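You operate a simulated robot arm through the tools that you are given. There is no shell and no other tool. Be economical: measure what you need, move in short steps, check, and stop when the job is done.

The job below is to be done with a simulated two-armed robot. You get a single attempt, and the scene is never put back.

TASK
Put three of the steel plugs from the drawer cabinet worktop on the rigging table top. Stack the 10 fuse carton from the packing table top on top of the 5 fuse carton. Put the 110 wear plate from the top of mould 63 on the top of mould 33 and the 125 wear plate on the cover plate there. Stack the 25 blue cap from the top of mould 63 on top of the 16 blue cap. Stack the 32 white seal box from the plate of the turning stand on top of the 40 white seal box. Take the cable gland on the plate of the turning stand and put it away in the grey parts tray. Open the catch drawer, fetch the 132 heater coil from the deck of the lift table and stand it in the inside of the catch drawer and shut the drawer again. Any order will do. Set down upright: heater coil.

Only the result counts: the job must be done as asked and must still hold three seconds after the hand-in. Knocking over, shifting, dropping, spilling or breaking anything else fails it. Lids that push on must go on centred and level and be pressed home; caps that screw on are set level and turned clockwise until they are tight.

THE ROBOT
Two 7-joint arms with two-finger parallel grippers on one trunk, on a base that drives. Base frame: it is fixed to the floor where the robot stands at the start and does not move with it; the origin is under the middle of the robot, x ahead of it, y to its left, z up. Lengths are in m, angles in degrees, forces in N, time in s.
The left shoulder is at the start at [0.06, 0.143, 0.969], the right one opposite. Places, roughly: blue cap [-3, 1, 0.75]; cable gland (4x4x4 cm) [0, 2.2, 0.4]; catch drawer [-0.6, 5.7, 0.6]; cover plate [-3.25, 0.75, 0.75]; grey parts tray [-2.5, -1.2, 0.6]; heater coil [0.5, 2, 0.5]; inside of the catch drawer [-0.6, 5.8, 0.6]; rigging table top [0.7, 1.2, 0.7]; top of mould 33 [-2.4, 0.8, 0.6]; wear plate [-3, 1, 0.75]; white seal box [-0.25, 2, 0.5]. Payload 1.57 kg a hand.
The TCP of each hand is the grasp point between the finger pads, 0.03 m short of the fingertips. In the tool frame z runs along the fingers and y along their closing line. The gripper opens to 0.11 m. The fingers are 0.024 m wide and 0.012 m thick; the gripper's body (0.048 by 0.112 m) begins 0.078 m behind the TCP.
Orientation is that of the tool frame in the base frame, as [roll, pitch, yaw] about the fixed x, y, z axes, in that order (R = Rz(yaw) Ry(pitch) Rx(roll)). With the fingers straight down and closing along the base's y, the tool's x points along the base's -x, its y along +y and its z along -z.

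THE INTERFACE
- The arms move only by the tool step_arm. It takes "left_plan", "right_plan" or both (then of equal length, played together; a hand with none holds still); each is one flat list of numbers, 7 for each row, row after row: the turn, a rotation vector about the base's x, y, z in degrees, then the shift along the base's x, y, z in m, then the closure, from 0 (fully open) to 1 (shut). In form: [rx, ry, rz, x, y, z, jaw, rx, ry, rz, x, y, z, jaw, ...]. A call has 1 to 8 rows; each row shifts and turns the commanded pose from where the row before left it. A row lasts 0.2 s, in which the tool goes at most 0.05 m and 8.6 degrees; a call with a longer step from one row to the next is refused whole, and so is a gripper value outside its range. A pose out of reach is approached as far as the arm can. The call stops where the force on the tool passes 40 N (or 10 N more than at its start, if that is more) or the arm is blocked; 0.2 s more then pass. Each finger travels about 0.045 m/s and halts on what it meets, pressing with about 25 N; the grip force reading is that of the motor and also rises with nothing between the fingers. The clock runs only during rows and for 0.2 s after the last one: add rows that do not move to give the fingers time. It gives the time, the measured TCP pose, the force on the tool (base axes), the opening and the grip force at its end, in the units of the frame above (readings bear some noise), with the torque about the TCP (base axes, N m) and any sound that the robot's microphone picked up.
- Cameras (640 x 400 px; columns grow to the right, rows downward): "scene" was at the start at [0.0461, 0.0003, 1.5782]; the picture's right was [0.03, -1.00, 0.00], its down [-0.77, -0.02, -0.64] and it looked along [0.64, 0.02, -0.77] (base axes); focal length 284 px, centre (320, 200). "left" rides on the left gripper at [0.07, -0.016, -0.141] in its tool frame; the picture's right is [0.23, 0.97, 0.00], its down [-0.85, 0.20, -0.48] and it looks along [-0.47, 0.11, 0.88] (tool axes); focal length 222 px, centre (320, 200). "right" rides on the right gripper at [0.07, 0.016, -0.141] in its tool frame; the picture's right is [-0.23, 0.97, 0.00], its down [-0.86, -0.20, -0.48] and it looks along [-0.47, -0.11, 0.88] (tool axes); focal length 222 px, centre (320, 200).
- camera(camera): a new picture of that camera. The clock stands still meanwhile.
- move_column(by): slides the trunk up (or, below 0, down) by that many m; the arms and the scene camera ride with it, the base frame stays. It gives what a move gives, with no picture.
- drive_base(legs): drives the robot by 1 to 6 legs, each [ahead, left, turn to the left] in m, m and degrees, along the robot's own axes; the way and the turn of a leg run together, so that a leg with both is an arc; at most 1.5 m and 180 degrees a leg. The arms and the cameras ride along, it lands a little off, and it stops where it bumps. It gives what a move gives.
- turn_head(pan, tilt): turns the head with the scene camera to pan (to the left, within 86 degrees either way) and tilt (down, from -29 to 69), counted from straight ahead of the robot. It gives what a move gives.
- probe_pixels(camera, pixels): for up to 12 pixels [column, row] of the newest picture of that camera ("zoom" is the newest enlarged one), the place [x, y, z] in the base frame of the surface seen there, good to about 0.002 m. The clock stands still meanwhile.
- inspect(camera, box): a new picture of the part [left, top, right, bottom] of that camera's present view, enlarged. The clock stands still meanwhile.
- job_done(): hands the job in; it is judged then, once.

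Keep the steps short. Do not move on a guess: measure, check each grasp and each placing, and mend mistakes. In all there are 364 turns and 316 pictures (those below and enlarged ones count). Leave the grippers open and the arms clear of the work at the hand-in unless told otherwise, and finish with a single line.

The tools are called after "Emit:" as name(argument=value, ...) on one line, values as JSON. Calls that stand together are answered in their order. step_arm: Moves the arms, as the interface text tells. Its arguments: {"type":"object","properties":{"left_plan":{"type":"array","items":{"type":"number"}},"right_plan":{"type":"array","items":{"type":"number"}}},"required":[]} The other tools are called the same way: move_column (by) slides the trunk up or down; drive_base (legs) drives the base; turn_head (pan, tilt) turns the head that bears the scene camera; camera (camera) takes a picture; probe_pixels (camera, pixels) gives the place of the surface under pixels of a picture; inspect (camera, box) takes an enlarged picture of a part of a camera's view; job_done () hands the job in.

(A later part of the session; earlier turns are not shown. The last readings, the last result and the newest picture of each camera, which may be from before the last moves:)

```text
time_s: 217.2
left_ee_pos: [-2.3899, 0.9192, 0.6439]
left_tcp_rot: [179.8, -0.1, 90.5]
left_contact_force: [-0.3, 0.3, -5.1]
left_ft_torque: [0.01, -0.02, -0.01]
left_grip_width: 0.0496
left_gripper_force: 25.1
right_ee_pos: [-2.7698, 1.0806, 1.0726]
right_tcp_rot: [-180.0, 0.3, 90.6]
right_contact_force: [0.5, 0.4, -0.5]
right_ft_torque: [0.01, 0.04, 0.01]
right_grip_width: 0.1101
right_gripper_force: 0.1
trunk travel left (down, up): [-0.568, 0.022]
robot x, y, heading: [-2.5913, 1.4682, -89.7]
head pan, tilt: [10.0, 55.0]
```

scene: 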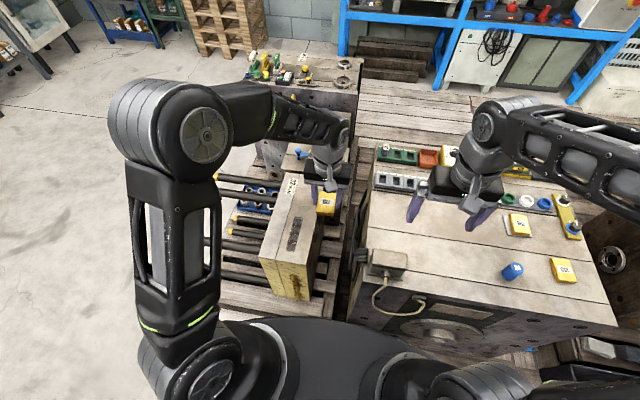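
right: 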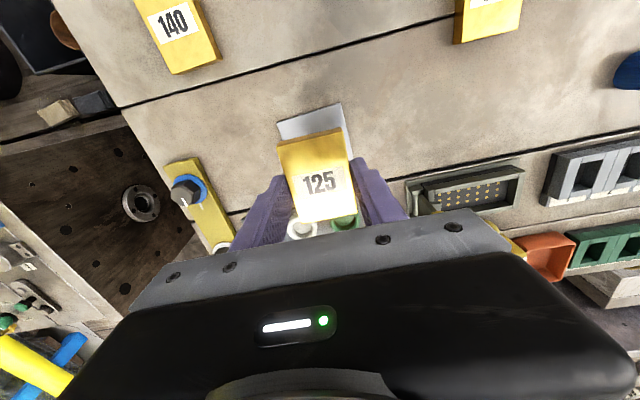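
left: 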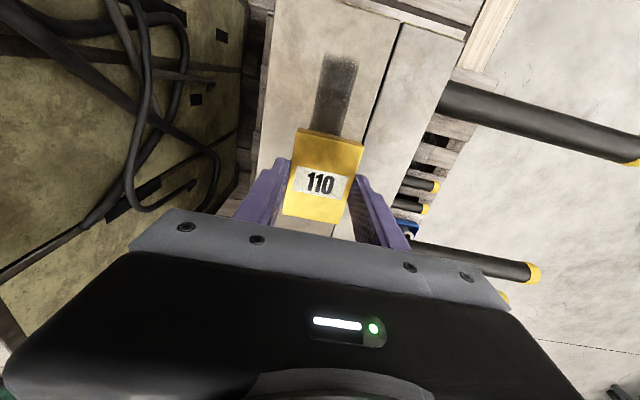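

Emit:
step_arm(left_plan=[0, 0, 0, 0, 0, -0.0015, 1, 0, 0, 0, 0, 0, -0.001, 1, 0, 0, 0, 0, 0, 0, 1])

```text
time_s: 218.0
left_ee_pos: [-2.3901, 0.9197, 0.6421]
left_tcp_rot: [179.9, -0.2, 90.5]
left_contact_force: [0.7, 1.6, -0.8]
left_ft_torque: [0.01, 0.06, -0.02]
left_grip_width: 0.05
left_gripper_force: 24.8
right_ee_pos: [-2.7697, 1.0792, 1.0739]
right_tcp_rot: [-179.9, 0.4, 90.4]
right_contact_force: [-0.4, -0.2, -0.1]
right_ft_torque: [0.03, -0.01, 0.02]
right_grip_width: 0.1102
right_gripper_force: 0.0
trunk travel left (down, up): [-0.568, 0.022]
robot x, y, heading: [-2.5903, 1.4661, -89.6]
head pan, tilt: [10.0, 55.0]
```

It rests on the mould. I'll open and rise.

Emit:
step_arm(left_plan=[0, 0, 0, 0, 0, 0, 0.4, 0, 0, 0, 0, 0, 0, 0.4, 0, 0, 0, 0, 0, 0.04, 0.4, 0, 0, 0, 0, 0, 0.045, 0.3, 0, 0, 0, 0, 0.02, 0.045, 0, 0, 0, 0, 0, 0.02, 0.045, 0, 0, 0, 0, -0.02, 0.02, 0.04, 0, 0, 0, 0, -0.02, 0.02, 0.04, 0])

Emit:
step_arm(left_plan=[0, 0, 0, -0.02, 0.02, 0.04, 0, 0, 0, 0, -0.02, 0.02, 0.04, 0, 0, 0, 0, -0.02, 0.02, 0.04, 0, 0, 0, 0, -0.02, 0.02, 0.04, 0])

Emit:
camera(camera="left")

Emit:
camera(camera="scene")

```text
time_s: 219.8
left_ee_pos: [-2.4319, 1.0018, 0.8972]
left_tcp_rot: [179.8, -0.1, 90.5]
left_contact_force: [-0.4, 0.4, -0.2]
left_ft_torque: [-0.01, -0.02, 0.03]
left_grip_width: 0.1102
left_gripper_force: 0.2
right_ee_pos: [-2.7704, 1.0823, 1.0733]
right_tcp_rot: [179.9, 0.4, 90.6]
right_contact_force: [0.3, 0.0, -0.1]
right_ft_torque: [-0.01, 0.03, 0.01]
right_grip_width: 0.1101
right_gripper_force: 0.0
trunk travel left (down, up): [-0.568, 0.022]
robot x, y, heading: [-2.5923, 1.4667, -89.8]
head pan, tilt: [10.0, 55.0]
```

```text
time_s: 220.8
left_ee_pos: [-2.5116, 1.0807, 1.0585]
left_tcp_rot: [179.8, -0.2, 90.5]
left_contact_force: [-0.7, -0.1, 0.4]
left_ft_torque: [-0.03, -0.02, -0.02]
left_grip_width: 0.1099
left_gripper_force: 0.1
right_ee_pos: [-2.7697, 1.0812, 1.0738]
right_tcp_rot: [-179.9, 0.5, 90.4]
right_contact_force: [-1.1, -0.6, 0.7]
right_ft_torque: [-0.01, 0.02, -0.05]
right_grip_width: 0.1099
right_gripper_force: 0.0
trunk travel left (down, up): [-0.568, 0.022]
robot x, y, heading: [-2.5888, 1.4663, -89.7]
head pan, tilt: [10.0, 55.0]
```

```text
177 pictures are left
```

left: 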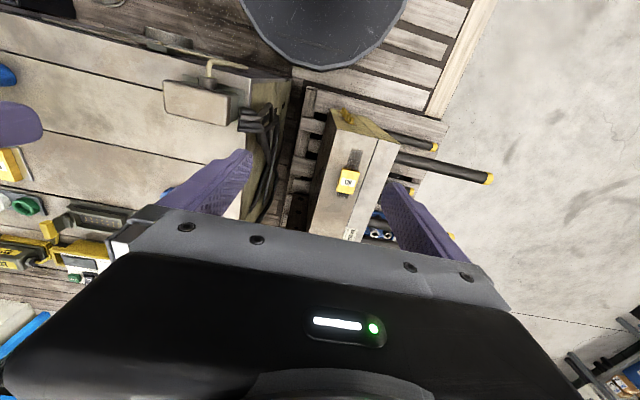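

```text
176 pictures are left
```

scene: 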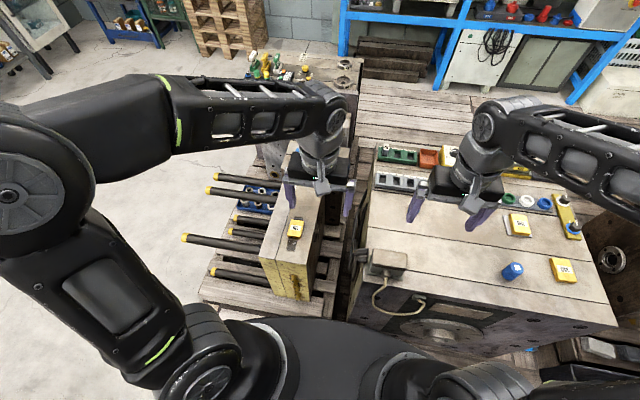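

All the mould work is done. What remains is the heater coil and the catch drawer. I'll leave the aisle and drive around to the north side of the lift table, still facing south.

Emit:
drive_base(legs=[[0, 1.3, 0], [-1.0, 0.5, 0], [-0.45, 0, 0], [0, 1.05, 0]])

Emit:
turn_head(pan=15, tilt=50)

Emit:
camera(camera="scene")

```text
time_s: 239.9
left_ee_pos: [0.3392, 2.5361, 1.0571]
left_tcp_rot: [179.8, -0.1, 90.1]
left_contact_force: [0.4, -0.5, 0.4]
left_ft_torque: [0.0, 0.04, -0.01]
left_grip_width: 0.1098
left_gripper_force: 0.1
right_ee_pos: [0.0818, 2.5385, 1.0732]
right_tcp_rot: [180.0, 0.5, 90.0]
right_contact_force: [-0.3, -0.6, 0.5]
right_ft_torque: [0.0, -0.01, 0.0]
right_grip_width: 0.1098
right_gripper_force: 0.0
trunk travel left (down, up): [-0.568, 0.022]
robot x, y, heading: [0.2596, 2.924, -90.0]
head pan, tilt: [10.0, 55.0]
```

```text
time_s: 240.6
left_ee_pos: [0.3399, 2.5357, 1.0588]
left_tcp_rot: [179.8, -0.2, 90.1]
left_contact_force: [-0.2, 0.0, 0.6]
left_ft_torque: [0.03, -0.01, 0.0]
left_grip_width: 0.1099
left_gripper_force: 0.1
right_ee_pos: [0.0811, 2.538, 1.0741]
right_tcp_rot: [-180.0, 0.4, 90.0]
right_contact_force: [0.6, 0.2, -0.1]
right_ft_torque: [-0.01, 0.0, 0.01]
right_grip_width: 0.1098
right_gripper_force: 0.1
trunk travel left (down, up): [-0.568, 0.022]
robot x, y, heading: [0.2657, 2.9223, -90.2]
head pan, tilt: [15.0, 50.0]
```

```text
175 pictures are left
```

scene: 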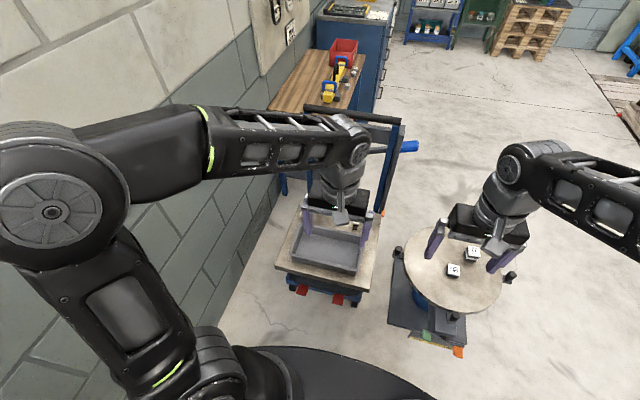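

Emit:
probe_pixels(camera="scene", pixels=[[302, 291], [338, 300], [325, 285], [282, 262], [372, 278], [330, 250], [300, 265], [356, 226], [320, 300], [280, 60], [240, 250], [365, 205]])

Emit:
inspect(camera="scene", box=[256, 190, 416, 290])

```text
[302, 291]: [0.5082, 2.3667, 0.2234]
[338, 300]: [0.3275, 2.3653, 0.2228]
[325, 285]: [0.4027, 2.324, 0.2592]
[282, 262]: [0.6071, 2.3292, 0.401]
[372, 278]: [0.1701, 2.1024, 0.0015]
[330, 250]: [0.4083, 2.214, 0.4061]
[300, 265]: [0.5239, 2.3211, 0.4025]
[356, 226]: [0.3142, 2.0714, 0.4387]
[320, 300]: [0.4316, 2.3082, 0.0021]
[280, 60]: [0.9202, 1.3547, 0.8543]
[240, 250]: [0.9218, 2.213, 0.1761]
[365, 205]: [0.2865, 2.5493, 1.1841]
```

```text
4.00 times, centred on (336, 240) of scene
```

zoom: 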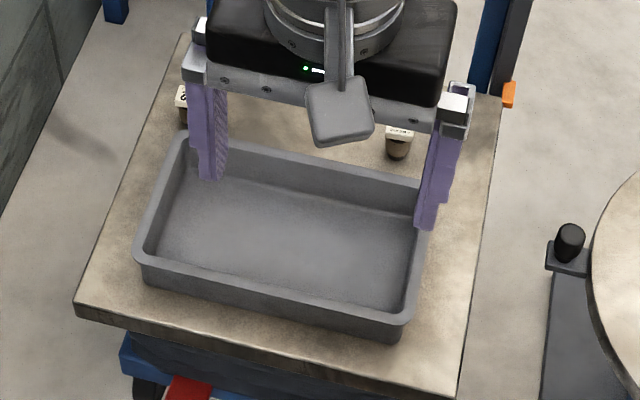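

The deck's north edge is at y 2.34, pedals at 2.37 and the wall at x 0.92. I'll drive to about (0.40, 2.675), lower the trunk 0.2 and view the coil.

Emit:
drive_base(legs=[[0.245, 0.13, 0]])

Emit:
move_column(by=-0.2)

Emit:
step_arm(left_plan=[0, 0, 0, 0.018, -0.03, -0.03, 0.3, 0, 0, 0, 0.018, -0.03, -0.03, 0.3, 0, 0, 0, 0.018, -0.03, -0.03, 0.3, 0, 0, 0, 0.018, -0.03, -0.03, 0.3, 0, 0, 0, 0.018, -0.03, -0.03, 0.3, 0, 0, 0, 0.018, -0.02, -0.03, 0.3])

Emit:
camera(camera="left")

```text
time_s: 242.6
left_ee_pos: [0.4754, 2.2932, 1.0587]
left_tcp_rot: [179.8, 0.0, 90.3]
left_contact_force: [0.1, -0.7, 0.5]
left_ft_torque: [-0.02, 0.05, -0.01]
left_grip_width: 0.1101
left_gripper_force: 0.2
right_ee_pos: [0.2162, 2.2959, 1.0734]
right_tcp_rot: [-179.9, 0.4, 90.2]
right_contact_force: [0.2, -0.2, -0.5]
right_ft_torque: [-0.02, 0.03, 0.01]
right_grip_width: 0.11
right_gripper_force: 0.1
trunk travel left (down, up): [-0.568, 0.022]
robot x, y, heading: [0.3948, 2.6796, -89.7]
head pan, tilt: [15.0, 50.0]
```

```text
time_s: 244.7
left_ee_pos: [0.4743, 2.2941, 0.859]
left_tcp_rot: [179.7, -0.1, 90.2]
left_contact_force: [0.3, 1.4, 0.0]
left_ft_torque: [-0.03, -0.01, -0.02]
left_grip_width: 0.1101
left_gripper_force: 0.1
right_ee_pos: [0.2167, 2.2954, 0.8748]
right_tcp_rot: [-180.0, 0.4, 90.2]
right_contact_force: [-0.4, 0.2, -0.4]
right_ft_torque: [0.01, 0.03, 0.05]
right_grip_width: 0.1098
right_gripper_force: 0.1
trunk travel left (down, up): [-0.368, 0.222]
robot x, y, heading: [0.3977, 2.682, -89.7]
head pan, tilt: [15.0, 50.0]
```

```text
time_s: 246.1
left_ee_pos: [0.5842, 2.1224, 0.6769]
left_tcp_rot: [179.8, -0.1, 90.2]
left_contact_force: [0.5, -0.4, -0.2]
left_ft_torque: [0.02, -0.02, 0.0]
left_grip_width: 0.0771
left_gripper_force: 0.0
right_ee_pos: [0.217, 2.2954, 0.8731]
right_tcp_rot: [-180.0, 0.4, 90.3]
right_contact_force: [-0.5, -0.3, 0.0]
right_ft_torque: [0.01, 0.0, -0.02]
right_grip_width: 0.1099
right_gripper_force: 0.0
trunk travel left (down, up): [-0.368, 0.222]
robot x, y, heading: [0.3959, 2.6815, -89.9]
head pan, tilt: [15.0, 50.0]
```

```text
173 pictures are left
```

left: 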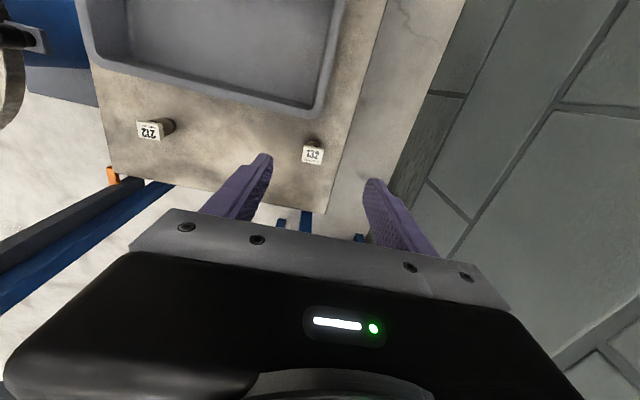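

Emit:
inspect(camera="left", box=[272, 120, 352, 170])

Emit:
probe_pixels(camera="zoom", pixels=[[320, 275], [245, 225], [400, 240], [395, 350], [240, 335], [325, 190], [370, 200], [325, 165]])

```text
8.00 times, centred on (312, 145) of left
```

zoom: 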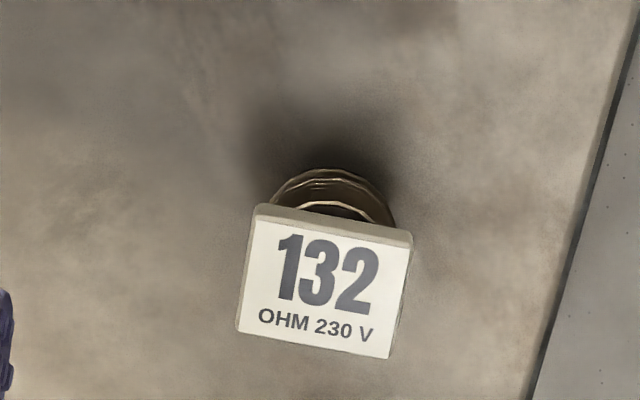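

```text
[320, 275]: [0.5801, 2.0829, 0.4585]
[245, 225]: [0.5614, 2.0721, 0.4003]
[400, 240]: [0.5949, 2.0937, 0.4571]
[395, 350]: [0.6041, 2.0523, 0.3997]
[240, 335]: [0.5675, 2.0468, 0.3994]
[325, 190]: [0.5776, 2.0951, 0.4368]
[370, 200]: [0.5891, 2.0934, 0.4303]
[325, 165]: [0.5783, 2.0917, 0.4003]
```

The coil's centre is at about (0.580, 2.083), with its top at 0.459. I'll descend to z 0.443 around it.

Emit:
step_arm(left_plan=[0, 0, 0, -0.0007, -0.0065, -0.039, 0.3, 0, 0, 0, -0.0007, -0.0065, -0.039, 0.3, 0, 0, 0, -0.0007, -0.0065, -0.039, 0.3, 0, 0, 0, -0.0007, -0.0065, -0.039, 0.3, 0, 0, 0, -0.0007, -0.0065, -0.039, 0.3, 0, 0, 0, -0.0007, -0.0065, -0.0385, 0.3, 0, 0, 0, 0, 0, 0, 0.3])

Emit:
camera(camera="left")

```text
time_s: 247.7
left_ee_pos: [0.5766, 2.0833, 0.4442]
left_tcp_rot: [179.8, -0.1, 90.3]
left_contact_force: [0.2, 0.3, -0.3]
left_ft_torque: [-0.04, 0.0, 0.0]
left_grip_width: 0.077
left_gripper_force: 0.1
right_ee_pos: [0.2172, 2.2956, 0.8731]
right_tcp_rot: [-179.9, 0.5, 90.2]
right_contact_force: [-0.3, -0.2, 0.1]
right_ft_torque: [0.0, 0.01, 0.04]
right_grip_width: 0.1101
right_gripper_force: 0.1
trunk travel left (down, up): [-0.368, 0.222]
robot x, y, heading: [0.3993, 2.6817, -89.9]
head pan, tilt: [15.0, 50.0]
```

```text
171 pictures are left
```

left: 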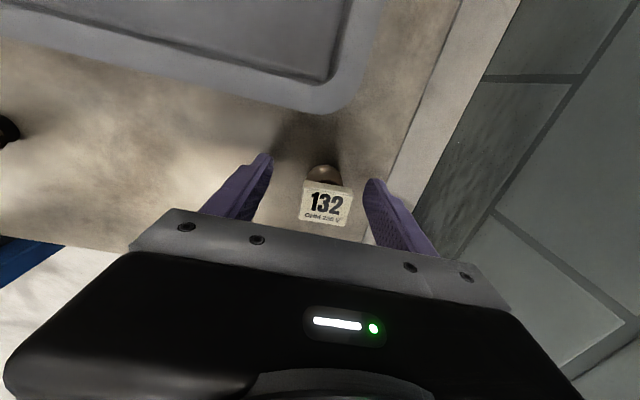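

Emit:
step_arm(left_plan=[0, 0, 0, 0.0035, -0.001, 0, 0.5, 0, 0, 0, 0, 0, 0, 0.7, 0, 0, 0, 0, 0, 0, 1, 0, 0, 0, 0, 0, 0, 1, 0, 0, 0, 0, 0, 0.03, 1, 0, 0, 0, 0, 0, 0.045, 1, 0, 0, 0, 0, 0, 0.045, 1])

Emit:
camera(camera="left")

```text
time_s: 249.3
left_ee_pos: [0.5804, 2.0821, 0.5628]
left_tcp_rot: [179.8, -0.2, 90.2]
left_contact_force: [0.7, 0.4, -1.1]
left_ft_torque: [0.0, 0.06, 0.02]
left_grip_width: 0.0338
left_gripper_force: 24.4
right_ee_pos: [0.2166, 2.296, 0.8733]
right_tcp_rot: [-179.9, 0.5, 90.2]
right_contact_force: [-1.0, -0.3, 0.1]
right_ft_torque: [0.0, -0.01, 0.01]
right_grip_width: 0.1098
right_gripper_force: 0.2
trunk travel left (down, up): [-0.368, 0.222]
robot x, y, heading: [0.3979, 2.6834, -89.9]
head pan, tilt: [15.0, 50.0]
```

```text
170 pictures are left
```

left: 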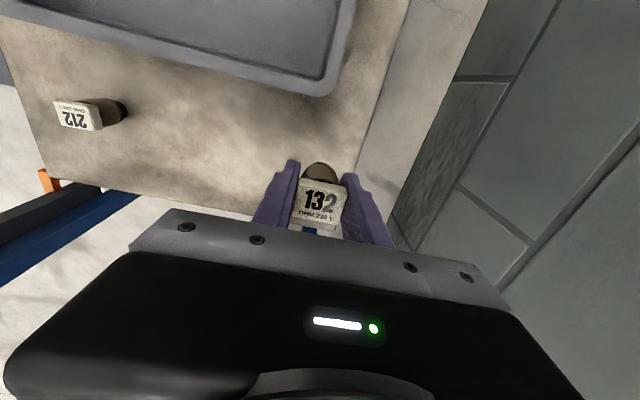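

The coil is held upright by its label block. I'll raise the trunk, pull the hand in, drive west, turn to face north and go up to y≈4.3 to see the catch drawer.

Emit:
move_column(by=0.2)

Emit:
step_arm(left_plan=[0, 0, 0, -0.015, 0.04, 0.02, 1, 0, 0, 0, -0.015, 0.04, 0.02, 1, 0, 0, 0, -0.015, 0.04, 0.02, 1, 0, 0, 0, -0.015, 0.04, 0.02, 1, 0, 0, 0, 0, 0.02, 0.04, 1])

Emit:
drive_base(legs=[[-0.3, 0, 0], [0, -0.98, 0], [0, 0, 180], [1.3, 0, 0]])

Emit:
turn_head(pan=0, tilt=25)

Emit:
camera(camera="scene")

```text
time_s: 251.5
left_ee_pos: [0.578, 2.0827, 0.7631]
left_tcp_rot: [179.8, -0.1, 90.3]
left_contact_force: [0.0, -1.1, -1.9]
left_ft_torque: [0.03, 0.0, 0.01]
left_grip_width: 0.0336
left_gripper_force: 25.4
right_ee_pos: [0.2152, 2.296, 1.0733]
right_tcp_rot: [179.9, 0.4, 90.2]
right_contact_force: [-0.8, 0.2, 0.7]
right_ft_torque: [-0.02, -0.02, -0.03]
right_grip_width: 0.11
right_gripper_force: 0.1
trunk travel left (down, up): [-0.568, 0.022]
robot x, y, heading: [0.4001, 2.6756, -89.8]
head pan, tilt: [15.0, 50.0]
```

```text
time_s: 252.7
left_ee_pos: [0.5201, 2.2646, 0.8844]
left_tcp_rot: [179.7, -0.1, 90.2]
left_contact_force: [0.3, 0.0, -0.6]
left_ft_torque: [-0.02, -0.02, 0.0]
left_grip_width: 0.0337
left_gripper_force: 24.6
right_ee_pos: [0.2166, 2.2969, 1.074]
right_tcp_rot: [-180.0, 0.5, 90.3]
right_contact_force: [0.6, 0.7, 0.4]
right_ft_torque: [-0.04, 0.0, -0.02]
right_grip_width: 0.1099
right_gripper_force: 0.1
trunk travel left (down, up): [-0.568, 0.022]
robot x, y, heading: [0.4007, 2.6821, -90.0]
head pan, tilt: [15.0, 50.0]
```

```text
time_s: 273.0
left_ee_pos: [-0.6768, 4.7255, 0.8816]
left_tcp_rot: [179.9, -0.1, -90.8]
left_contact_force: [0.0, -0.5, -1.5]
left_ft_torque: [-0.02, 0.01, -0.03]
left_grip_width: 0.0334
left_gripper_force: 24.9
right_ee_pos: [-0.3734, 4.6873, 1.0722]
right_tcp_rot: [180.0, 0.4, -90.8]
right_contact_force: [0.4, 0.7, 1.0]
right_ft_torque: [-0.01, -0.01, 0.0]
right_grip_width: 0.1104
right_gripper_force: 0.0
trunk travel left (down, up): [-0.568, 0.022]
robot x, y, heading: [-0.5624, 4.301, 89.3]
head pan, tilt: [15.0, 50.0]
```

```text
time_s: 273.9
left_ee_pos: [-0.6771, 4.7263, 0.8833]
left_tcp_rot: [179.9, -0.1, -90.8]
left_contact_force: [0.3, 0.0, -1.2]
left_ft_torque: [0.01, -0.01, 0.0]
left_grip_width: 0.0338
left_gripper_force: 24.8
right_ee_pos: [-0.374, 4.688, 1.0734]
right_tcp_rot: [-180.0, 0.3, -90.9]
right_contact_force: [-0.6, -0.2, 0.4]
right_ft_torque: [0.0, 0.0, 0.0]
right_grip_width: 0.1102
right_gripper_force: 0.1
trunk travel left (down, up): [-0.568, 0.022]
robot x, y, heading: [-0.5663, 4.3024, 89.2]
head pan, tilt: [0.0, 25.0]
```

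```text
169 pictures are left
```

scene: 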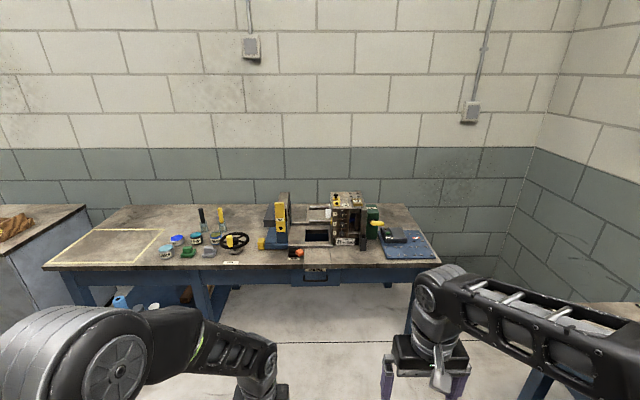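

Emit:
inspect(camera="scene", box=[240, 190, 400, 290])

Emit:
probe_pixels(camera="zoom", pixels=[[330, 355], [205, 350], [415, 345], [310, 290], [330, 320], [300, 365], [330, 370], [360, 362], [300, 180], [240, 250], [460, 290], [410, 375]])

```text
4.00 times, centred on (320, 240) of scene
```

zoom: 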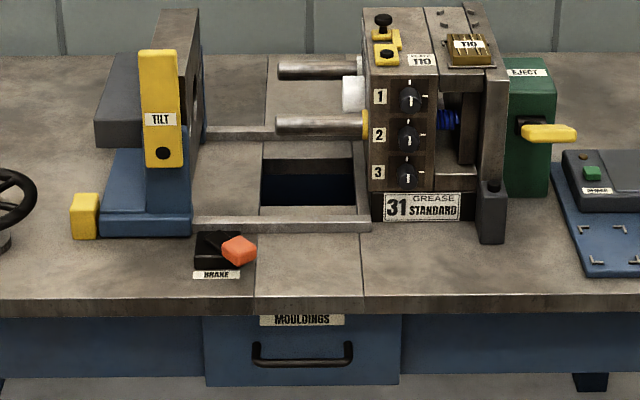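

```text
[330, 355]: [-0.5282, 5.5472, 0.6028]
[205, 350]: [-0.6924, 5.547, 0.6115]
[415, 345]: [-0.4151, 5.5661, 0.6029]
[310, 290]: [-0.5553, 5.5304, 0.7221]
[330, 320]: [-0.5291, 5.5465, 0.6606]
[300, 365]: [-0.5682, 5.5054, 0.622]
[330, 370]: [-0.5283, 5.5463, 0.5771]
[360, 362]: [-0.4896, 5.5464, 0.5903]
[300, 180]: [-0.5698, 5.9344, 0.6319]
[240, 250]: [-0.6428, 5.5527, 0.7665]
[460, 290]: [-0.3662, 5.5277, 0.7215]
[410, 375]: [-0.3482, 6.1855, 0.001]
```

The drawer front is at y 5.547 (x -0.69 to -0.43). Its handle bar is at y≈5.505, z≈0.615, under a bench top at 0.72 whose edge is at y 5.53. I'll drive to y≈4.82, then turn the right hand so that it points forward with its jaws closing vertically.

Emit:
drive_base(legs=[[0.51, 0.02, 0.8]])

Emit:
step_arm(right_plan=[0, 0, 8.5, 0, 0, -0.02, 0, 0, 0, 8.5, 0, 0, -0.02, 0, 0, 0, 8.5, 0, 0, -0.02, 0, 0, 0, 8.5, 0, 0, -0.02, 0, 0, 0, 8.5, 0, 0, -0.02, 0, 0, 0, 8.5, 0, 0, -0.02, 0, 0, 0, 8.5, 0, 0, -0.02, 0, 0, 0, 8.5, 0, 0, -0.02, 0])

Emit:
camera(camera="scene")

```text
time_s: 276.9
left_ee_pos: [-0.6947, 5.238, 0.8821]
left_tcp_rot: [180.0, -0.2, -90.4]
left_contact_force: [0.9, 0.5, -1.3]
left_ft_torque: [-0.02, -0.01, 0.0]
left_grip_width: 0.0339
left_gripper_force: 25.3
right_ee_pos: [-0.3902, 5.2028, 1.0725]
right_tcp_rot: [180.0, 0.5, -90.5]
right_contact_force: [0.1, 0.1, -0.1]
right_ft_torque: [-0.02, -0.02, -0.03]
right_grip_width: 0.11
right_gripper_force: 0.2
trunk travel left (down, up): [-0.568, 0.022]
robot x, y, heading: [-0.5778, 4.8144, 89.8]
head pan, tilt: [0.0, 25.0]
```

```text
time_s: 278.7
left_ee_pos: [-0.6936, 5.2378, 0.8833]
left_tcp_rot: [179.8, -0.1, -90.5]
left_contact_force: [-0.7, 0.1, -1.4]
left_ft_torque: [-0.01, -0.01, -0.03]
left_grip_width: 0.0337
left_gripper_force: 25.0
right_ee_pos: [-0.3893, 5.2026, 0.9136]
right_tcp_rot: [180.0, 0.4, -22.2]
right_contact_force: [-0.3, -1.0, 0.4]
right_ft_torque: [-0.03, 0.0, 0.03]
right_grip_width: 0.1101
right_gripper_force: 0.1
trunk travel left (down, up): [-0.568, 0.022]
robot x, y, heading: [-0.5765, 4.8181, 89.3]
head pan, tilt: [0.0, 25.0]
```

```text
167 pictures are left
```

scene: 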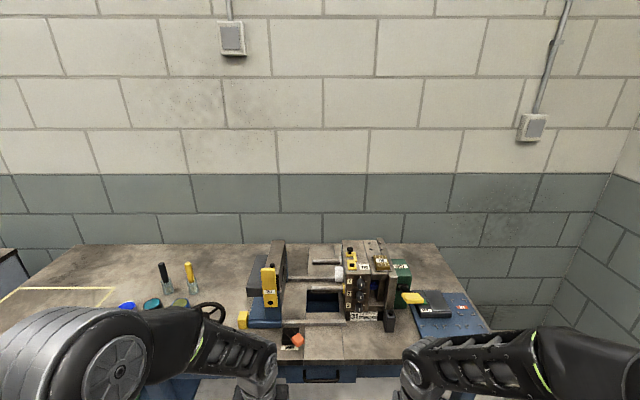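

The yaw works. I'll finish it and begin pitching the tool forward.

Emit:
step_arm(right_plan=[0, 0, 8, 0, 0, -0.01, 0, 0, 0, 8, 0, 0, -0.01, 0, 0, 0, 6.2, 0, 0, -0.01, 0, 8.5, 0, 0, 0, 0.01, -0.01, 0, 8.5, 0, 0, 0, 0.01, -0.01, 0, 8.5, 0, 0, 0, 0.01, -0.01, 0, 8.5, 0, 0, 0, 0.01, -0.01, 0, 8.5, 0, 0, 0, 0.01, -0.01, 0])

Emit:
step_arm(right_plan=[8.5, 0, 0, 0, 0.01, -0.02, 0, 8.5, 0, 0, 0, 0.01, -0.02, 0, 8.5, 0, 0, 0, 0.01, -0.02, 0.2, 8.5, 0, 0, 0, 0.01, -0.02, 0.4, 8.5, 0, 0, -0.01, 0.01, -0.02, 0.55, 0, 0, 0, 0, 0, 0, 0.55])

Emit:
turn_head(pan=-5, tilt=50)

Emit:
camera(camera="scene")

```text
time_s: 280.5
left_ee_pos: [-0.6918, 5.2382, 0.8842]
left_tcp_rot: [179.7, -0.2, -90.4]
left_contact_force: [0.6, 0.3, -1.5]
left_ft_torque: [0.0, 0.04, -0.03]
left_grip_width: 0.0338
left_gripper_force: 25.2
right_ee_pos: [-0.3862, 5.2662, 0.8256]
right_tcp_rot: [-138.2, 0.7, 0.4]
right_contact_force: [0.3, 0.9, -0.4]
right_ft_torque: [0.01, 0.02, -0.01]
right_grip_width: 0.11
right_gripper_force: 0.1
right hand out of reach, approached as far as the arm can: row 6, 7, 8
trunk travel left (down, up): [-0.568, 0.022]
robot x, y, heading: [-0.5736, 4.8157, 89.3]
head pan, tilt: [0.0, 25.0]
```

```text
time_s: 281.9
left_ee_pos: [-0.6946, 5.2373, 0.8836]
left_tcp_rot: [179.8, -0.1, -90.4]
left_contact_force: [0.3, -0.4, -0.9]
left_ft_torque: [-0.01, -0.02, 0.01]
left_grip_width: 0.0336
left_gripper_force: 24.8
right_ee_pos: [-0.3743, 5.2891, 0.8489]
right_tcp_rot: [-134.8, 1.0, 0.5]
right_contact_force: [0.0, 0.4, -0.1]
right_ft_torque: [-0.03, 0.02, -0.04]
right_grip_width: 0.0496
right_gripper_force: 0.1
right hand out of reach, approached as far as the arm can: row 1, 2, 3, 4, 5
trunk travel left (down, up): [-0.568, 0.022]
robot x, y, heading: [-0.5771, 4.8197, 89.6]
head pan, tilt: [0.0, 25.0]
```

```text
time_s: 282.8
left_ee_pos: [-0.6931, 5.2384, 0.8823]
left_tcp_rot: [179.8, 0.0, -90.5]
left_contact_force: [0.2, 0.5, -1.5]
left_ft_torque: [0.0, -0.03, 0.01]
left_grip_width: 0.0338
left_gripper_force: 25.0
right_ee_pos: [-0.3761, 5.2889, 0.849]
right_tcp_rot: [-134.7, 1.1, 0.5]
right_contact_force: [0.2, 0.5, -0.2]
right_ft_torque: [-0.02, -0.01, 0.0]
right_grip_width: 0.0495
right_gripper_force: 0.0
trunk travel left (down, up): [-0.568, 0.022]
robot x, y, heading: [-0.5729, 4.8163, 89.4]
head pan, tilt: [-5.0, 50.0]
```

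```text
166 pictures are left
```

scene: 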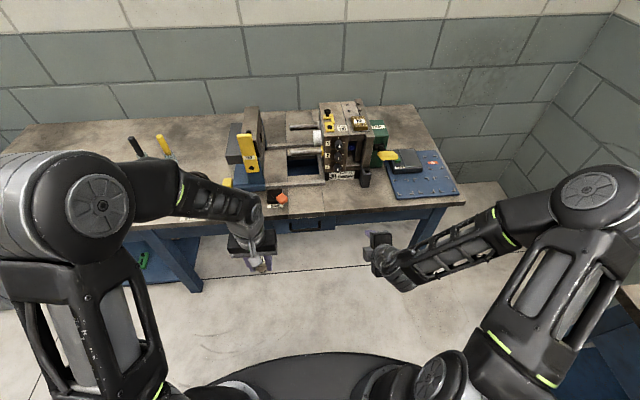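

The wrist stops at a 45° pitch with the jaws closing in the vertical plane. That is enough to grip the bar from above-front. I'll measure the handle precisely.

Emit:
inspect(camera="scene", box=[264, 195, 360, 255])

Emit:
probe_pixels(camera="zoom", pixels=[[200, 150], [330, 150], [300, 205], [260, 205], [340, 200], [370, 200], [400, 170], [300, 180], [280, 230], [330, 230]])

```text
6.67 times, centred on (312, 225) of scene
```

zoom: 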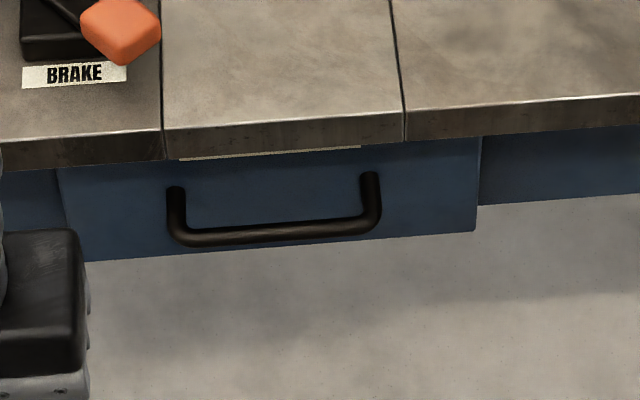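

```text
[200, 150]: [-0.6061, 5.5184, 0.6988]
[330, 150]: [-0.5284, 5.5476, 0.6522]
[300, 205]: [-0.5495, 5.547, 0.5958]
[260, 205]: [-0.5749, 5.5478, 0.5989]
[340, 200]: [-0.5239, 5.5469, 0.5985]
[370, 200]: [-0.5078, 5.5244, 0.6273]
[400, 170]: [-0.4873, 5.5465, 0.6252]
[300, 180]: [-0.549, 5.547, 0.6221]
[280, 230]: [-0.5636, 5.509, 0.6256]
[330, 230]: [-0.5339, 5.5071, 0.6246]
```

The bar's centre is at about (y 5.512, z 0.620). I'll approach along the 45° tool axis and first go to a pre-grasp point 8 cm back, with the jaws at about 26 mm.

Emit:
step_arm(right_plan=[0, 0, 0, -0.0275, 0.0253, -0.0263, 0.76, 0, 0, 0, -0.0275, 0.0253, -0.0263, 0.76, 0, 0, 0, -0.0275, 0.0253, -0.0263, 0.76, 0, 0, 0, -0.0275, 0.0253, -0.0263, 0.76, 0, 0, 0, -0.0275, 0.0253, -0.0263, 0.76, 0, 0, 0, -0.0275, 0.0253, -0.0263, 0.76, 0, 0, 0, 0, 0, 0, 0.76])

Emit:
camera(camera="right")

Emit:
camera(camera="scene")

```text
time_s: 284.4
left_ee_pos: [-0.6937, 5.2368, 0.8828]
left_tcp_rot: [179.9, -0.1, -90.4]
left_contact_force: [0.5, -0.5, -0.6]
left_ft_torque: [-0.02, 0.02, -0.05]
left_grip_width: 0.0337
left_gripper_force: 25.4
right_ee_pos: [-0.5393, 5.4402, 0.6936]
right_tcp_rot: [-134.9, 1.0, 0.4]
right_contact_force: [0.6, 0.7, -0.1]
right_ft_torque: [-0.02, 0.01, 0.0]
right_grip_width: 0.0263
right_gripper_force: 0.1
trunk travel left (down, up): [-0.568, 0.022]
robot x, y, heading: [-0.5755, 4.8161, 89.2]
head pan, tilt: [-5.0, 50.0]
```

```text
164 pictures are left
```

right: 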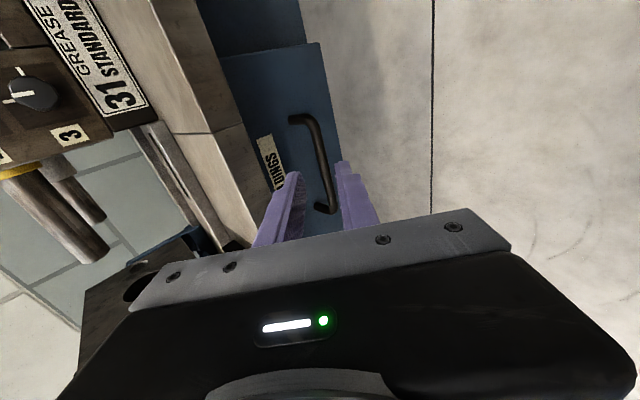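

```text
163 pictures are left
```

scene: 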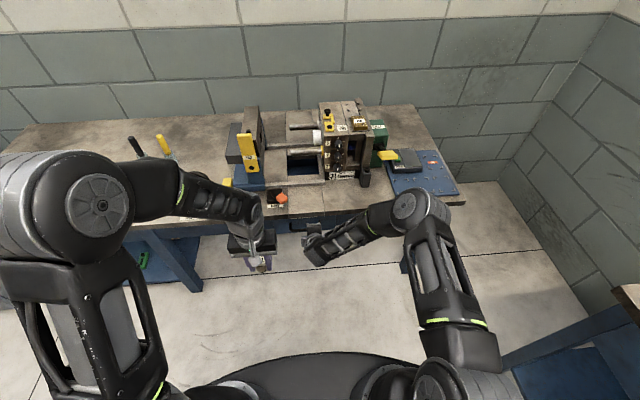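

Emit:
probe_pixels(camera="right", pixels=[[320, 150], [325, 175], [310, 130], [325, 195]])

```text
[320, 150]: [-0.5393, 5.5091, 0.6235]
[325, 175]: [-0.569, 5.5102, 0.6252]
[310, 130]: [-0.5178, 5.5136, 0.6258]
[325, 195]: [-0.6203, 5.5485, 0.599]
```

The bar lies exactly on the tool axis, 0.104 ahead. I'll advance 0.084 and close.

Emit:
step_arm(right_plan=[0, 0, 0, 0, 0.02, -0.02, 0.76, 0, 0, 0, 0, 0.02, -0.02, 0.76, 0, 0, 0, 0, 0.0195, -0.0195, 0.76, 0, 0, 0, 0, 0, 0, 0.76, 0, 0, 0, 0, 0, 0, 1, 0, 0, 0, 0, 0, 0, 1])

Emit:
camera(camera="right")

```text
time_s: 285.8
left_ee_pos: [-0.6936, 5.2378, 0.8828]
left_tcp_rot: [179.8, -0.1, -90.4]
left_contact_force: [-0.5, 0.3, -1.5]
left_ft_torque: [0.0, -0.02, 0.01]
left_grip_width: 0.0338
left_gripper_force: 24.8
right_ee_pos: [-0.5409, 5.5013, 0.6325]
right_tcp_rot: [-134.7, 1.0, 0.6]
right_contact_force: [-1.6, 3.3, 4.4]
right_ft_torque: [0.13, 0.2, -0.05]
right_grip_width: 0.012
right_gripper_force: 22.1
trunk travel left (down, up): [-0.568, 0.022]
robot x, y, heading: [-0.5725, 4.8142, 89.6]
head pan, tilt: [-5.0, 50.0]
```

```text
162 pictures are left
```

right: 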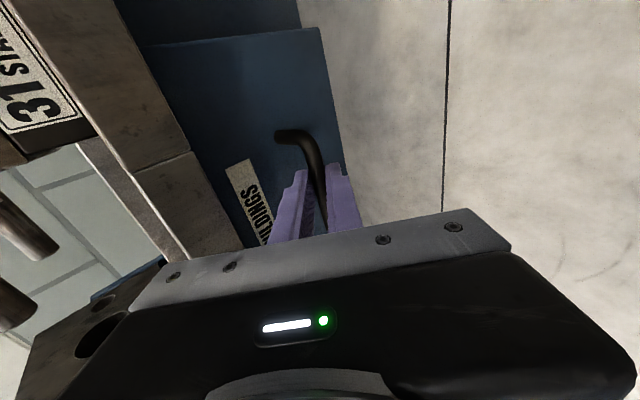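

Gripped (12 mm bar). I'll pull straight back in small steps and read the force.

Emit:
step_arm(right_plan=[0, 0, 0, 0, -0.01, 0, 1, 0, 0, 0, 0, -0.02, 0, 1, 0, 0, 0, 0, -0.03, 0, 1, 0, 0, 0, 0, -0.03, 0, 1, 0, 0, 0, 0, -0.03, 0, 1, 0, 0, 0, 0, -0.03, 0, 1, 0, 0, 0, 0, 0, 0, 1])

Emit:
camera(camera="scene")

```text
time_s: 287.4
left_ee_pos: [-0.6938, 5.2373, 0.8834]
left_tcp_rot: [179.8, 0.0, -90.4]
left_contact_force: [0.1, -0.6, -1.0]
left_ft_torque: [-0.01, 0.0, 0.02]
left_grip_width: 0.0338
left_gripper_force: 24.6
right_ee_pos: [-0.541, 5.349, 0.6323]
right_tcp_rot: [-134.7, 1.0, 0.4]
right_contact_force: [-2.1, -1.9, 23.8]
right_ft_torque: [0.28, 0.14, -0.13]
right_grip_width: 0.012
right_gripper_force: 29.1
trunk travel left (down, up): [-0.568, 0.022]
robot x, y, heading: [-0.5767, 4.8175, 89.7]
head pan, tilt: [-5.0, 50.0]
```

```text
161 pictures are left
```

scene: 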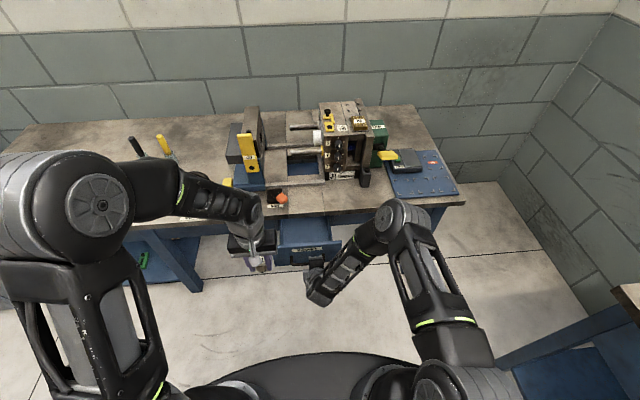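

The drawer is following. I'll ease up 2 mm and pull 0.07 more.

Emit:
step_arm(right_plan=[0, 0, 0, 0, -0.02, 0.002, 1, 0, 0, 0, 0, -0.025, 0.0, 1, 0, 0, 0, 0, -0.025, 0, 1, 0, 0, 0, 0, 0, 0, 1])

Emit:
inspect(camera="scene", box=[224, 190, 384, 290])

```text
time_s: 288.4
left_ee_pos: [-0.6946, 5.2363, 0.8837]
left_tcp_rot: [179.8, -0.1, -90.4]
left_contact_force: [0.7, 0.8, -0.8]
left_ft_torque: [-0.02, 0.01, 0.01]
left_grip_width: 0.0334
left_gripper_force: 25.4
right_ee_pos: [-0.5407, 5.2809, 0.6331]
right_tcp_rot: [-134.9, 1.0, 0.5]
right_contact_force: [-2.0, -1.5, 15.2]
right_ft_torque: [0.15, -0.24, -0.55]
right_grip_width: 0.0118
right_gripper_force: 29.2
trunk travel left (down, up): [-0.568, 0.022]
robot x, y, heading: [-0.5812, 4.8176, 89.5]
head pan, tilt: [-5.0, 50.0]
```

```text
4.00 times, centred on (304, 240) of scene
```

zoom: 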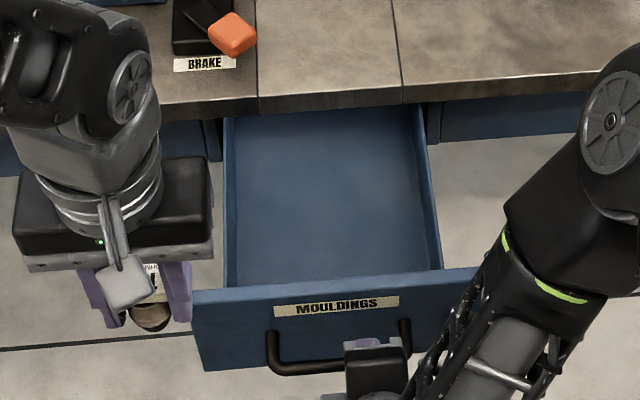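

Emit:
probe_pixels(camera="zoom", pixels=[[330, 240], [330, 180], [330, 130], [250, 200], [410, 200], [230, 250], [435, 230], [330, 283], [228, 140], [300, 110]])

```text
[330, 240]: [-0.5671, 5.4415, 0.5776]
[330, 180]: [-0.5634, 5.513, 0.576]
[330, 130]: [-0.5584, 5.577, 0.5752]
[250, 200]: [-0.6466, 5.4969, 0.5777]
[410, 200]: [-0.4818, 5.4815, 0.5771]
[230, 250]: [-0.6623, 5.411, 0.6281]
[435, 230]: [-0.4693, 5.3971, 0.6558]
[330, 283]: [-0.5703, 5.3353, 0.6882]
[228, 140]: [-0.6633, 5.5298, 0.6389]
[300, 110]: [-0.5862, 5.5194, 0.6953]
```

The drawer is open 0.22, with its floor at 0.577, side walls at x -0.663 and -0.469, and the front panel at y≈5.34. I'll keep hold of the handle. The left hand goes forward, then sideways over the drawer at (-0.60, 5.43).

Emit:
step_arm(left_plan=[0, 0, 0, 0, 0.048, 0, 1, 0, 0, 0, 0, 0.048, 0, 1, 0, 0, 0, 0, 0.048, 0, 1, 0, 0, 0, 0, 0.048, 0, 1, 0, 0, 0, 0.047, 0, 0, 1, 0, 0, 0, 0.047, 0, 0, 1, 0, 0, 0, 0, 0, -0.04, 1, 0, 0, 0, 0, 0, -0.04, 1])

Emit:
camera(camera="scene")

Emit:
camera(camera="left")

```text
time_s: 290.2
left_ee_pos: [-0.6002, 5.4297, 0.8026]
left_tcp_rot: [179.8, -0.1, -90.4]
left_contact_force: [0.1, -0.1, -1.2]
left_ft_torque: [-0.03, 0.0, 0.01]
left_grip_width: 0.0338
left_gripper_force: 24.9
right_ee_pos: [-0.5413, 5.2823, 0.6331]
right_tcp_rot: [-134.6, 1.1, 0.6]
right_contact_force: [-0.8, 1.9, 7.0]
right_ft_torque: [0.01, 0.13, -0.08]
right_grip_width: 0.0122
right_gripper_force: 29.3
trunk travel left (down, up): [-0.568, 0.022]
robot x, y, heading: [-0.5793, 4.8184, 89.8]
head pan, tilt: [-5.0, 50.0]
```

```text
159 pictures are left
```

scene: 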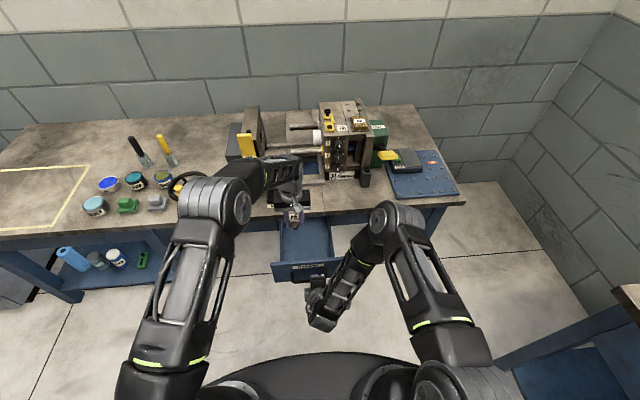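

```text
158 pictures are left
```

left: 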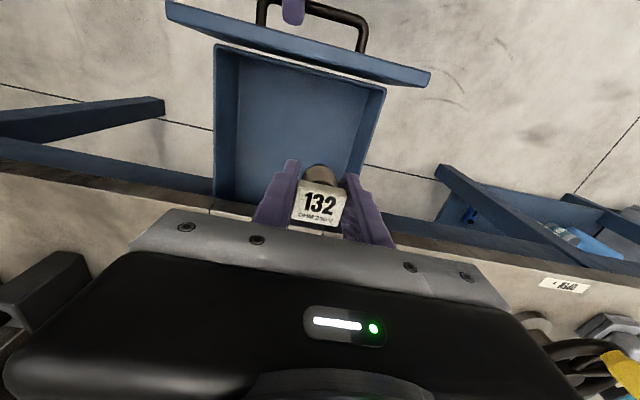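

I'll shift 1.5 cm toward the drawer front while lowering, to stay clear of the bench edge, and stop just above the floor.

Emit:
step_arm(left_plan=[0, 0, 0, 0, -0.008, -0.035, 1, 0, 0, 0, 0, -0.007, -0.035, 1, 0, 0, 0, 0, 0, -0.035, 1, 0, 0, 0, 0, 0, -0.035, 1, 0, 0, 0, 0, 0, -0.03, 1, 0, 0, 0, 0, 0, -0.006, 1, 0, 0, 0, 0, 0, 0, 1])

Emit:
camera(camera="left")

Emit:
inspect(camera="scene", box=[224, 190, 384, 290])

```text
time_s: 291.8
left_ee_pos: [-0.6005, 5.4133, 0.6273]
left_tcp_rot: [179.8, -0.1, -90.4]
left_contact_force: [-0.1, 0.8, -1.2]
left_ft_torque: [0.01, -0.05, 0.03]
left_grip_width: 0.0337
left_gripper_force: 25.0
right_ee_pos: [-0.5422, 5.281, 0.6328]
right_tcp_rot: [-134.7, 1.0, 0.5]
right_contact_force: [-1.3, 0.0, 7.1]
right_ft_torque: [0.13, 0.11, -0.13]
right_grip_width: 0.0118
right_gripper_force: 29.4
trunk travel left (down, up): [-0.568, 0.022]
robot x, y, heading: [-0.5746, 4.8147, 89.5]
head pan, tilt: [-5.0, 50.0]
```

```text
157 pictures are left
```

left: 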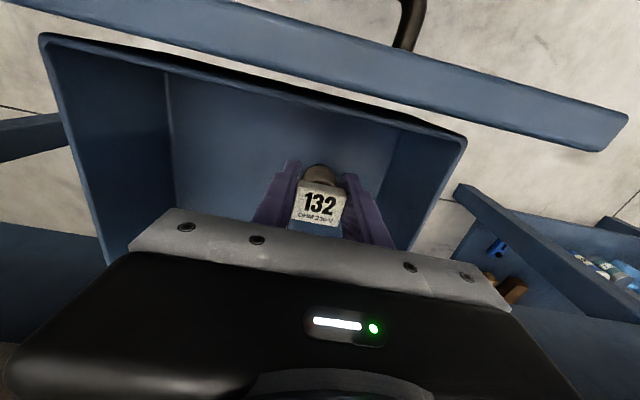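

```text
4.00 times, centred on (304, 240) of scene
```

zoom: 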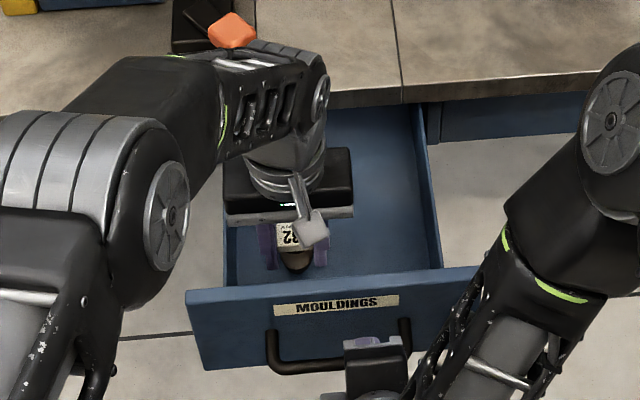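

Emit:
step_arm(left_plan=[0, 0, 0, 0, 0, -0.004, 1, 0, 0, 0, 0, 0, -0.002, 1, 0, 0, 0, 0, 0, -0.001, 1, 0, 0, 0, 0, 0, 0, 1])

```text
time_s: 292.8
left_ee_pos: [-0.6001, 5.4137, 0.6202]
left_tcp_rot: [179.8, -0.1, -90.4]
left_contact_force: [0.1, -1.1, 1.6]
left_ft_torque: [-0.08, -0.06, -0.03]
left_grip_width: 0.0336
left_gripper_force: 25.0
right_ee_pos: [-0.5401, 5.2813, 0.6322]
right_tcp_rot: [-134.7, 1.0, 0.5]
right_contact_force: [-1.1, 1.9, 4.1]
right_ft_torque: [0.05, 0.16, -0.1]
right_grip_width: 0.0116
right_gripper_force: 29.5
trunk travel left (down, up): [-0.568, 0.022]
robot x, y, heading: [-0.5703, 4.816, 89.4]
head pan, tilt: [-5.0, 50.0]
```

The force changed sign (1.6 N up), so the coil touches the floor. I'll open slowly, then rise straight up.

Emit:
step_arm(left_plan=[0, 0, 0, 0, 0, -0.0005, 0.8, 0, 0, 0, 0, 0, 0, 0.65, 0, 0, 0, 0, 0, 0, 0.5, 0, 0, 0, 0, 0, 0, 0.5, 0, 0, 0, 0, 0, 0.03, 0.5, 0, 0, 0, 0, 0, 0.04, 0.5, 0, 0, 0, 0, 0, 0.045, 0.5, 0, 0, 0, 0, 0, 0.045, 0.5])

Emit:
camera(camera="left")

```text
time_s: 294.6
left_ee_pos: [-0.5997, 5.413, 0.7794]
left_tcp_rot: [179.8, -0.2, -90.5]
left_contact_force: [0.2, 0.4, -0.1]
left_ft_torque: [-0.02, -0.01, 0.02]
left_grip_width: 0.0551
left_gripper_force: 0.0
right_ee_pos: [-0.5411, 5.2819, 0.6318]
right_tcp_rot: [-134.7, 1.1, 0.5]
right_contact_force: [-0.7, -1.6, 5.9]
right_ft_torque: [0.17, 0.06, -0.17]
right_grip_width: 0.0116
right_gripper_force: 29.1
trunk travel left (down, up): [-0.568, 0.022]
robot x, y, heading: [-0.5729, 4.8164, 89.6]
head pan, tilt: [-5.0, 50.0]
```

```text
155 pictures are left
```

left: 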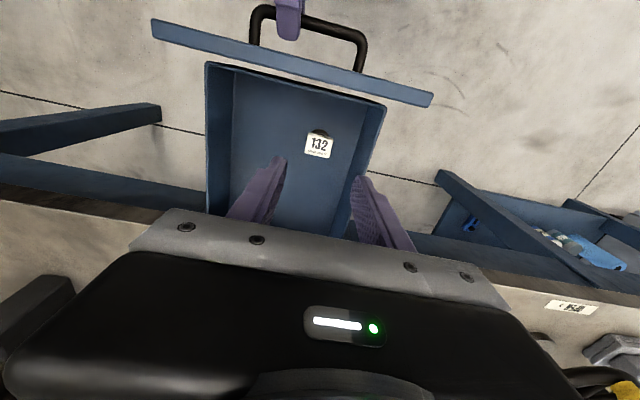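

The coil stands upright in the drawer. I'll retreat the left hand up and back.

Emit:
step_arm(left_plan=[0, 0, 0, 0, 0, 0.045, 0.3, 0, 0, 0, 0, 0, 0.045, 0, 0, 0, 0, -0.045, -0.01, 0.01, 0, 0, 0, 0, -0.045, -0.01, 0.01, 0, 0, 0, 0, 0, -0.045, 0.01, 0, 0, 0, 0, 0, -0.045, 0.01, 0, 0, 0, 0, 0, -0.045, 0.01, 0, 0, 0, 0, 0, -0.045, 0.01, 0])

Emit:
step_arm(right_plan=[0, 0, 0, 0, 0.008, 0, 1, 0, 0, 0, 0, 0.015, 0, 1, 0, 0, 0, 0, 0.02, 0, 1, 0, 0, 0, 0, 0.02, 0, 1, 0, 0, 0, 0, 0.02, 0, 1, 0, 0, 0, 0, 0.02, 0, 1, 0, 0, 0, 0, 0.02, 0, 1, 0, 0, 0, 0, 0.02, 0, 1])

Emit:
step_arm(right_plan=[0, 0, 0, 0, 0.02, 0, 1, 0, 0, 0, 0, 0.02, 0, 1, 0, 0, 0, 0, 0.015, 0, 1, 0, 0, 0, 0, 0.01, 0, 1, 0, 0, 0, 0, 0.007, 0, 1, 0, 0, 0, 0, 0, 0, 1])

Emit:
inspect(camera="scene", box=[224, 190, 384, 290])

```text
time_s: 296.4
left_ee_pos: [-0.6899, 5.214, 0.9317]
left_tcp_rot: [179.8, 0.0, -90.3]
left_contact_force: [0.1, -0.3, 0.1]
left_ft_torque: [-0.03, 0.01, 0.02]
left_grip_width: 0.1099
left_gripper_force: 0.1
right_ee_pos: [-0.5413, 5.281, 0.6318]
right_tcp_rot: [-134.7, 1.1, 0.5]
right_contact_force: [-0.1, -3.0, 8.1]
right_ft_torque: [0.15, 0.04, -0.16]
right_grip_width: 0.0116
right_gripper_force: 29.4
trunk travel left (down, up): [-0.568, 0.022]
robot x, y, heading: [-0.5759, 4.8162, 89.8]
head pan, tilt: [-5.0, 50.0]
```

```text
time_s: 298.2
left_ee_pos: [-0.6908, 5.2137, 0.9307]
left_tcp_rot: [179.8, -0.2, -90.4]
left_contact_force: [-0.5, -0.4, -0.8]
left_ft_torque: [0.03, 0.01, 0.01]
left_grip_width: 0.1101
left_gripper_force: 0.1
right_ee_pos: [-0.5414, 5.4239, 0.632]
right_tcp_rot: [-134.7, 1.0, 0.6]
right_contact_force: [-8.7, 0.0, -9.6]
right_ft_torque: [-0.1, -0.08, -0.43]
right_grip_width: 0.0117
right_gripper_force: 29.4
trunk travel left (down, up): [-0.568, 0.022]
robot x, y, heading: [-0.5758, 4.8178, 89.7]
head pan, tilt: [-5.0, 50.0]
```

```text
time_s: 299.6
left_ee_pos: [-0.6918, 5.2158, 0.9303]
left_tcp_rot: [179.8, -0.2, -90.4]
left_contact_force: [-0.1, 0.5, -0.6]
left_ft_torque: [0.0, 0.0, 0.03]
left_grip_width: 0.1101
left_gripper_force: 0.1
right_ee_pos: [-0.5416, 5.4952, 0.6329]
right_tcp_rot: [-134.8, 0.9, 0.4]
right_contact_force: [-5.8, 2.6, -12.9]
right_ft_torque: [-0.08, 0.4, 0.16]
right_grip_width: 0.0119
right_gripper_force: 29.5
trunk travel left (down, up): [-0.568, 0.022]
robot x, y, heading: [-0.5768, 4.8176, 89.4]
head pan, tilt: [-5.0, 50.0]
```

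```text
4.00 times, centred on (304, 240) of scene
```

zoom: 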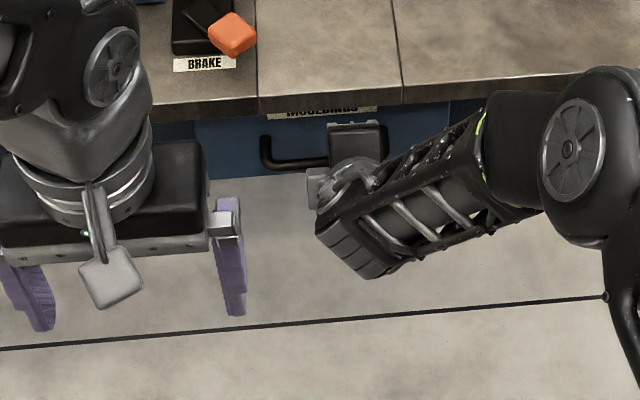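

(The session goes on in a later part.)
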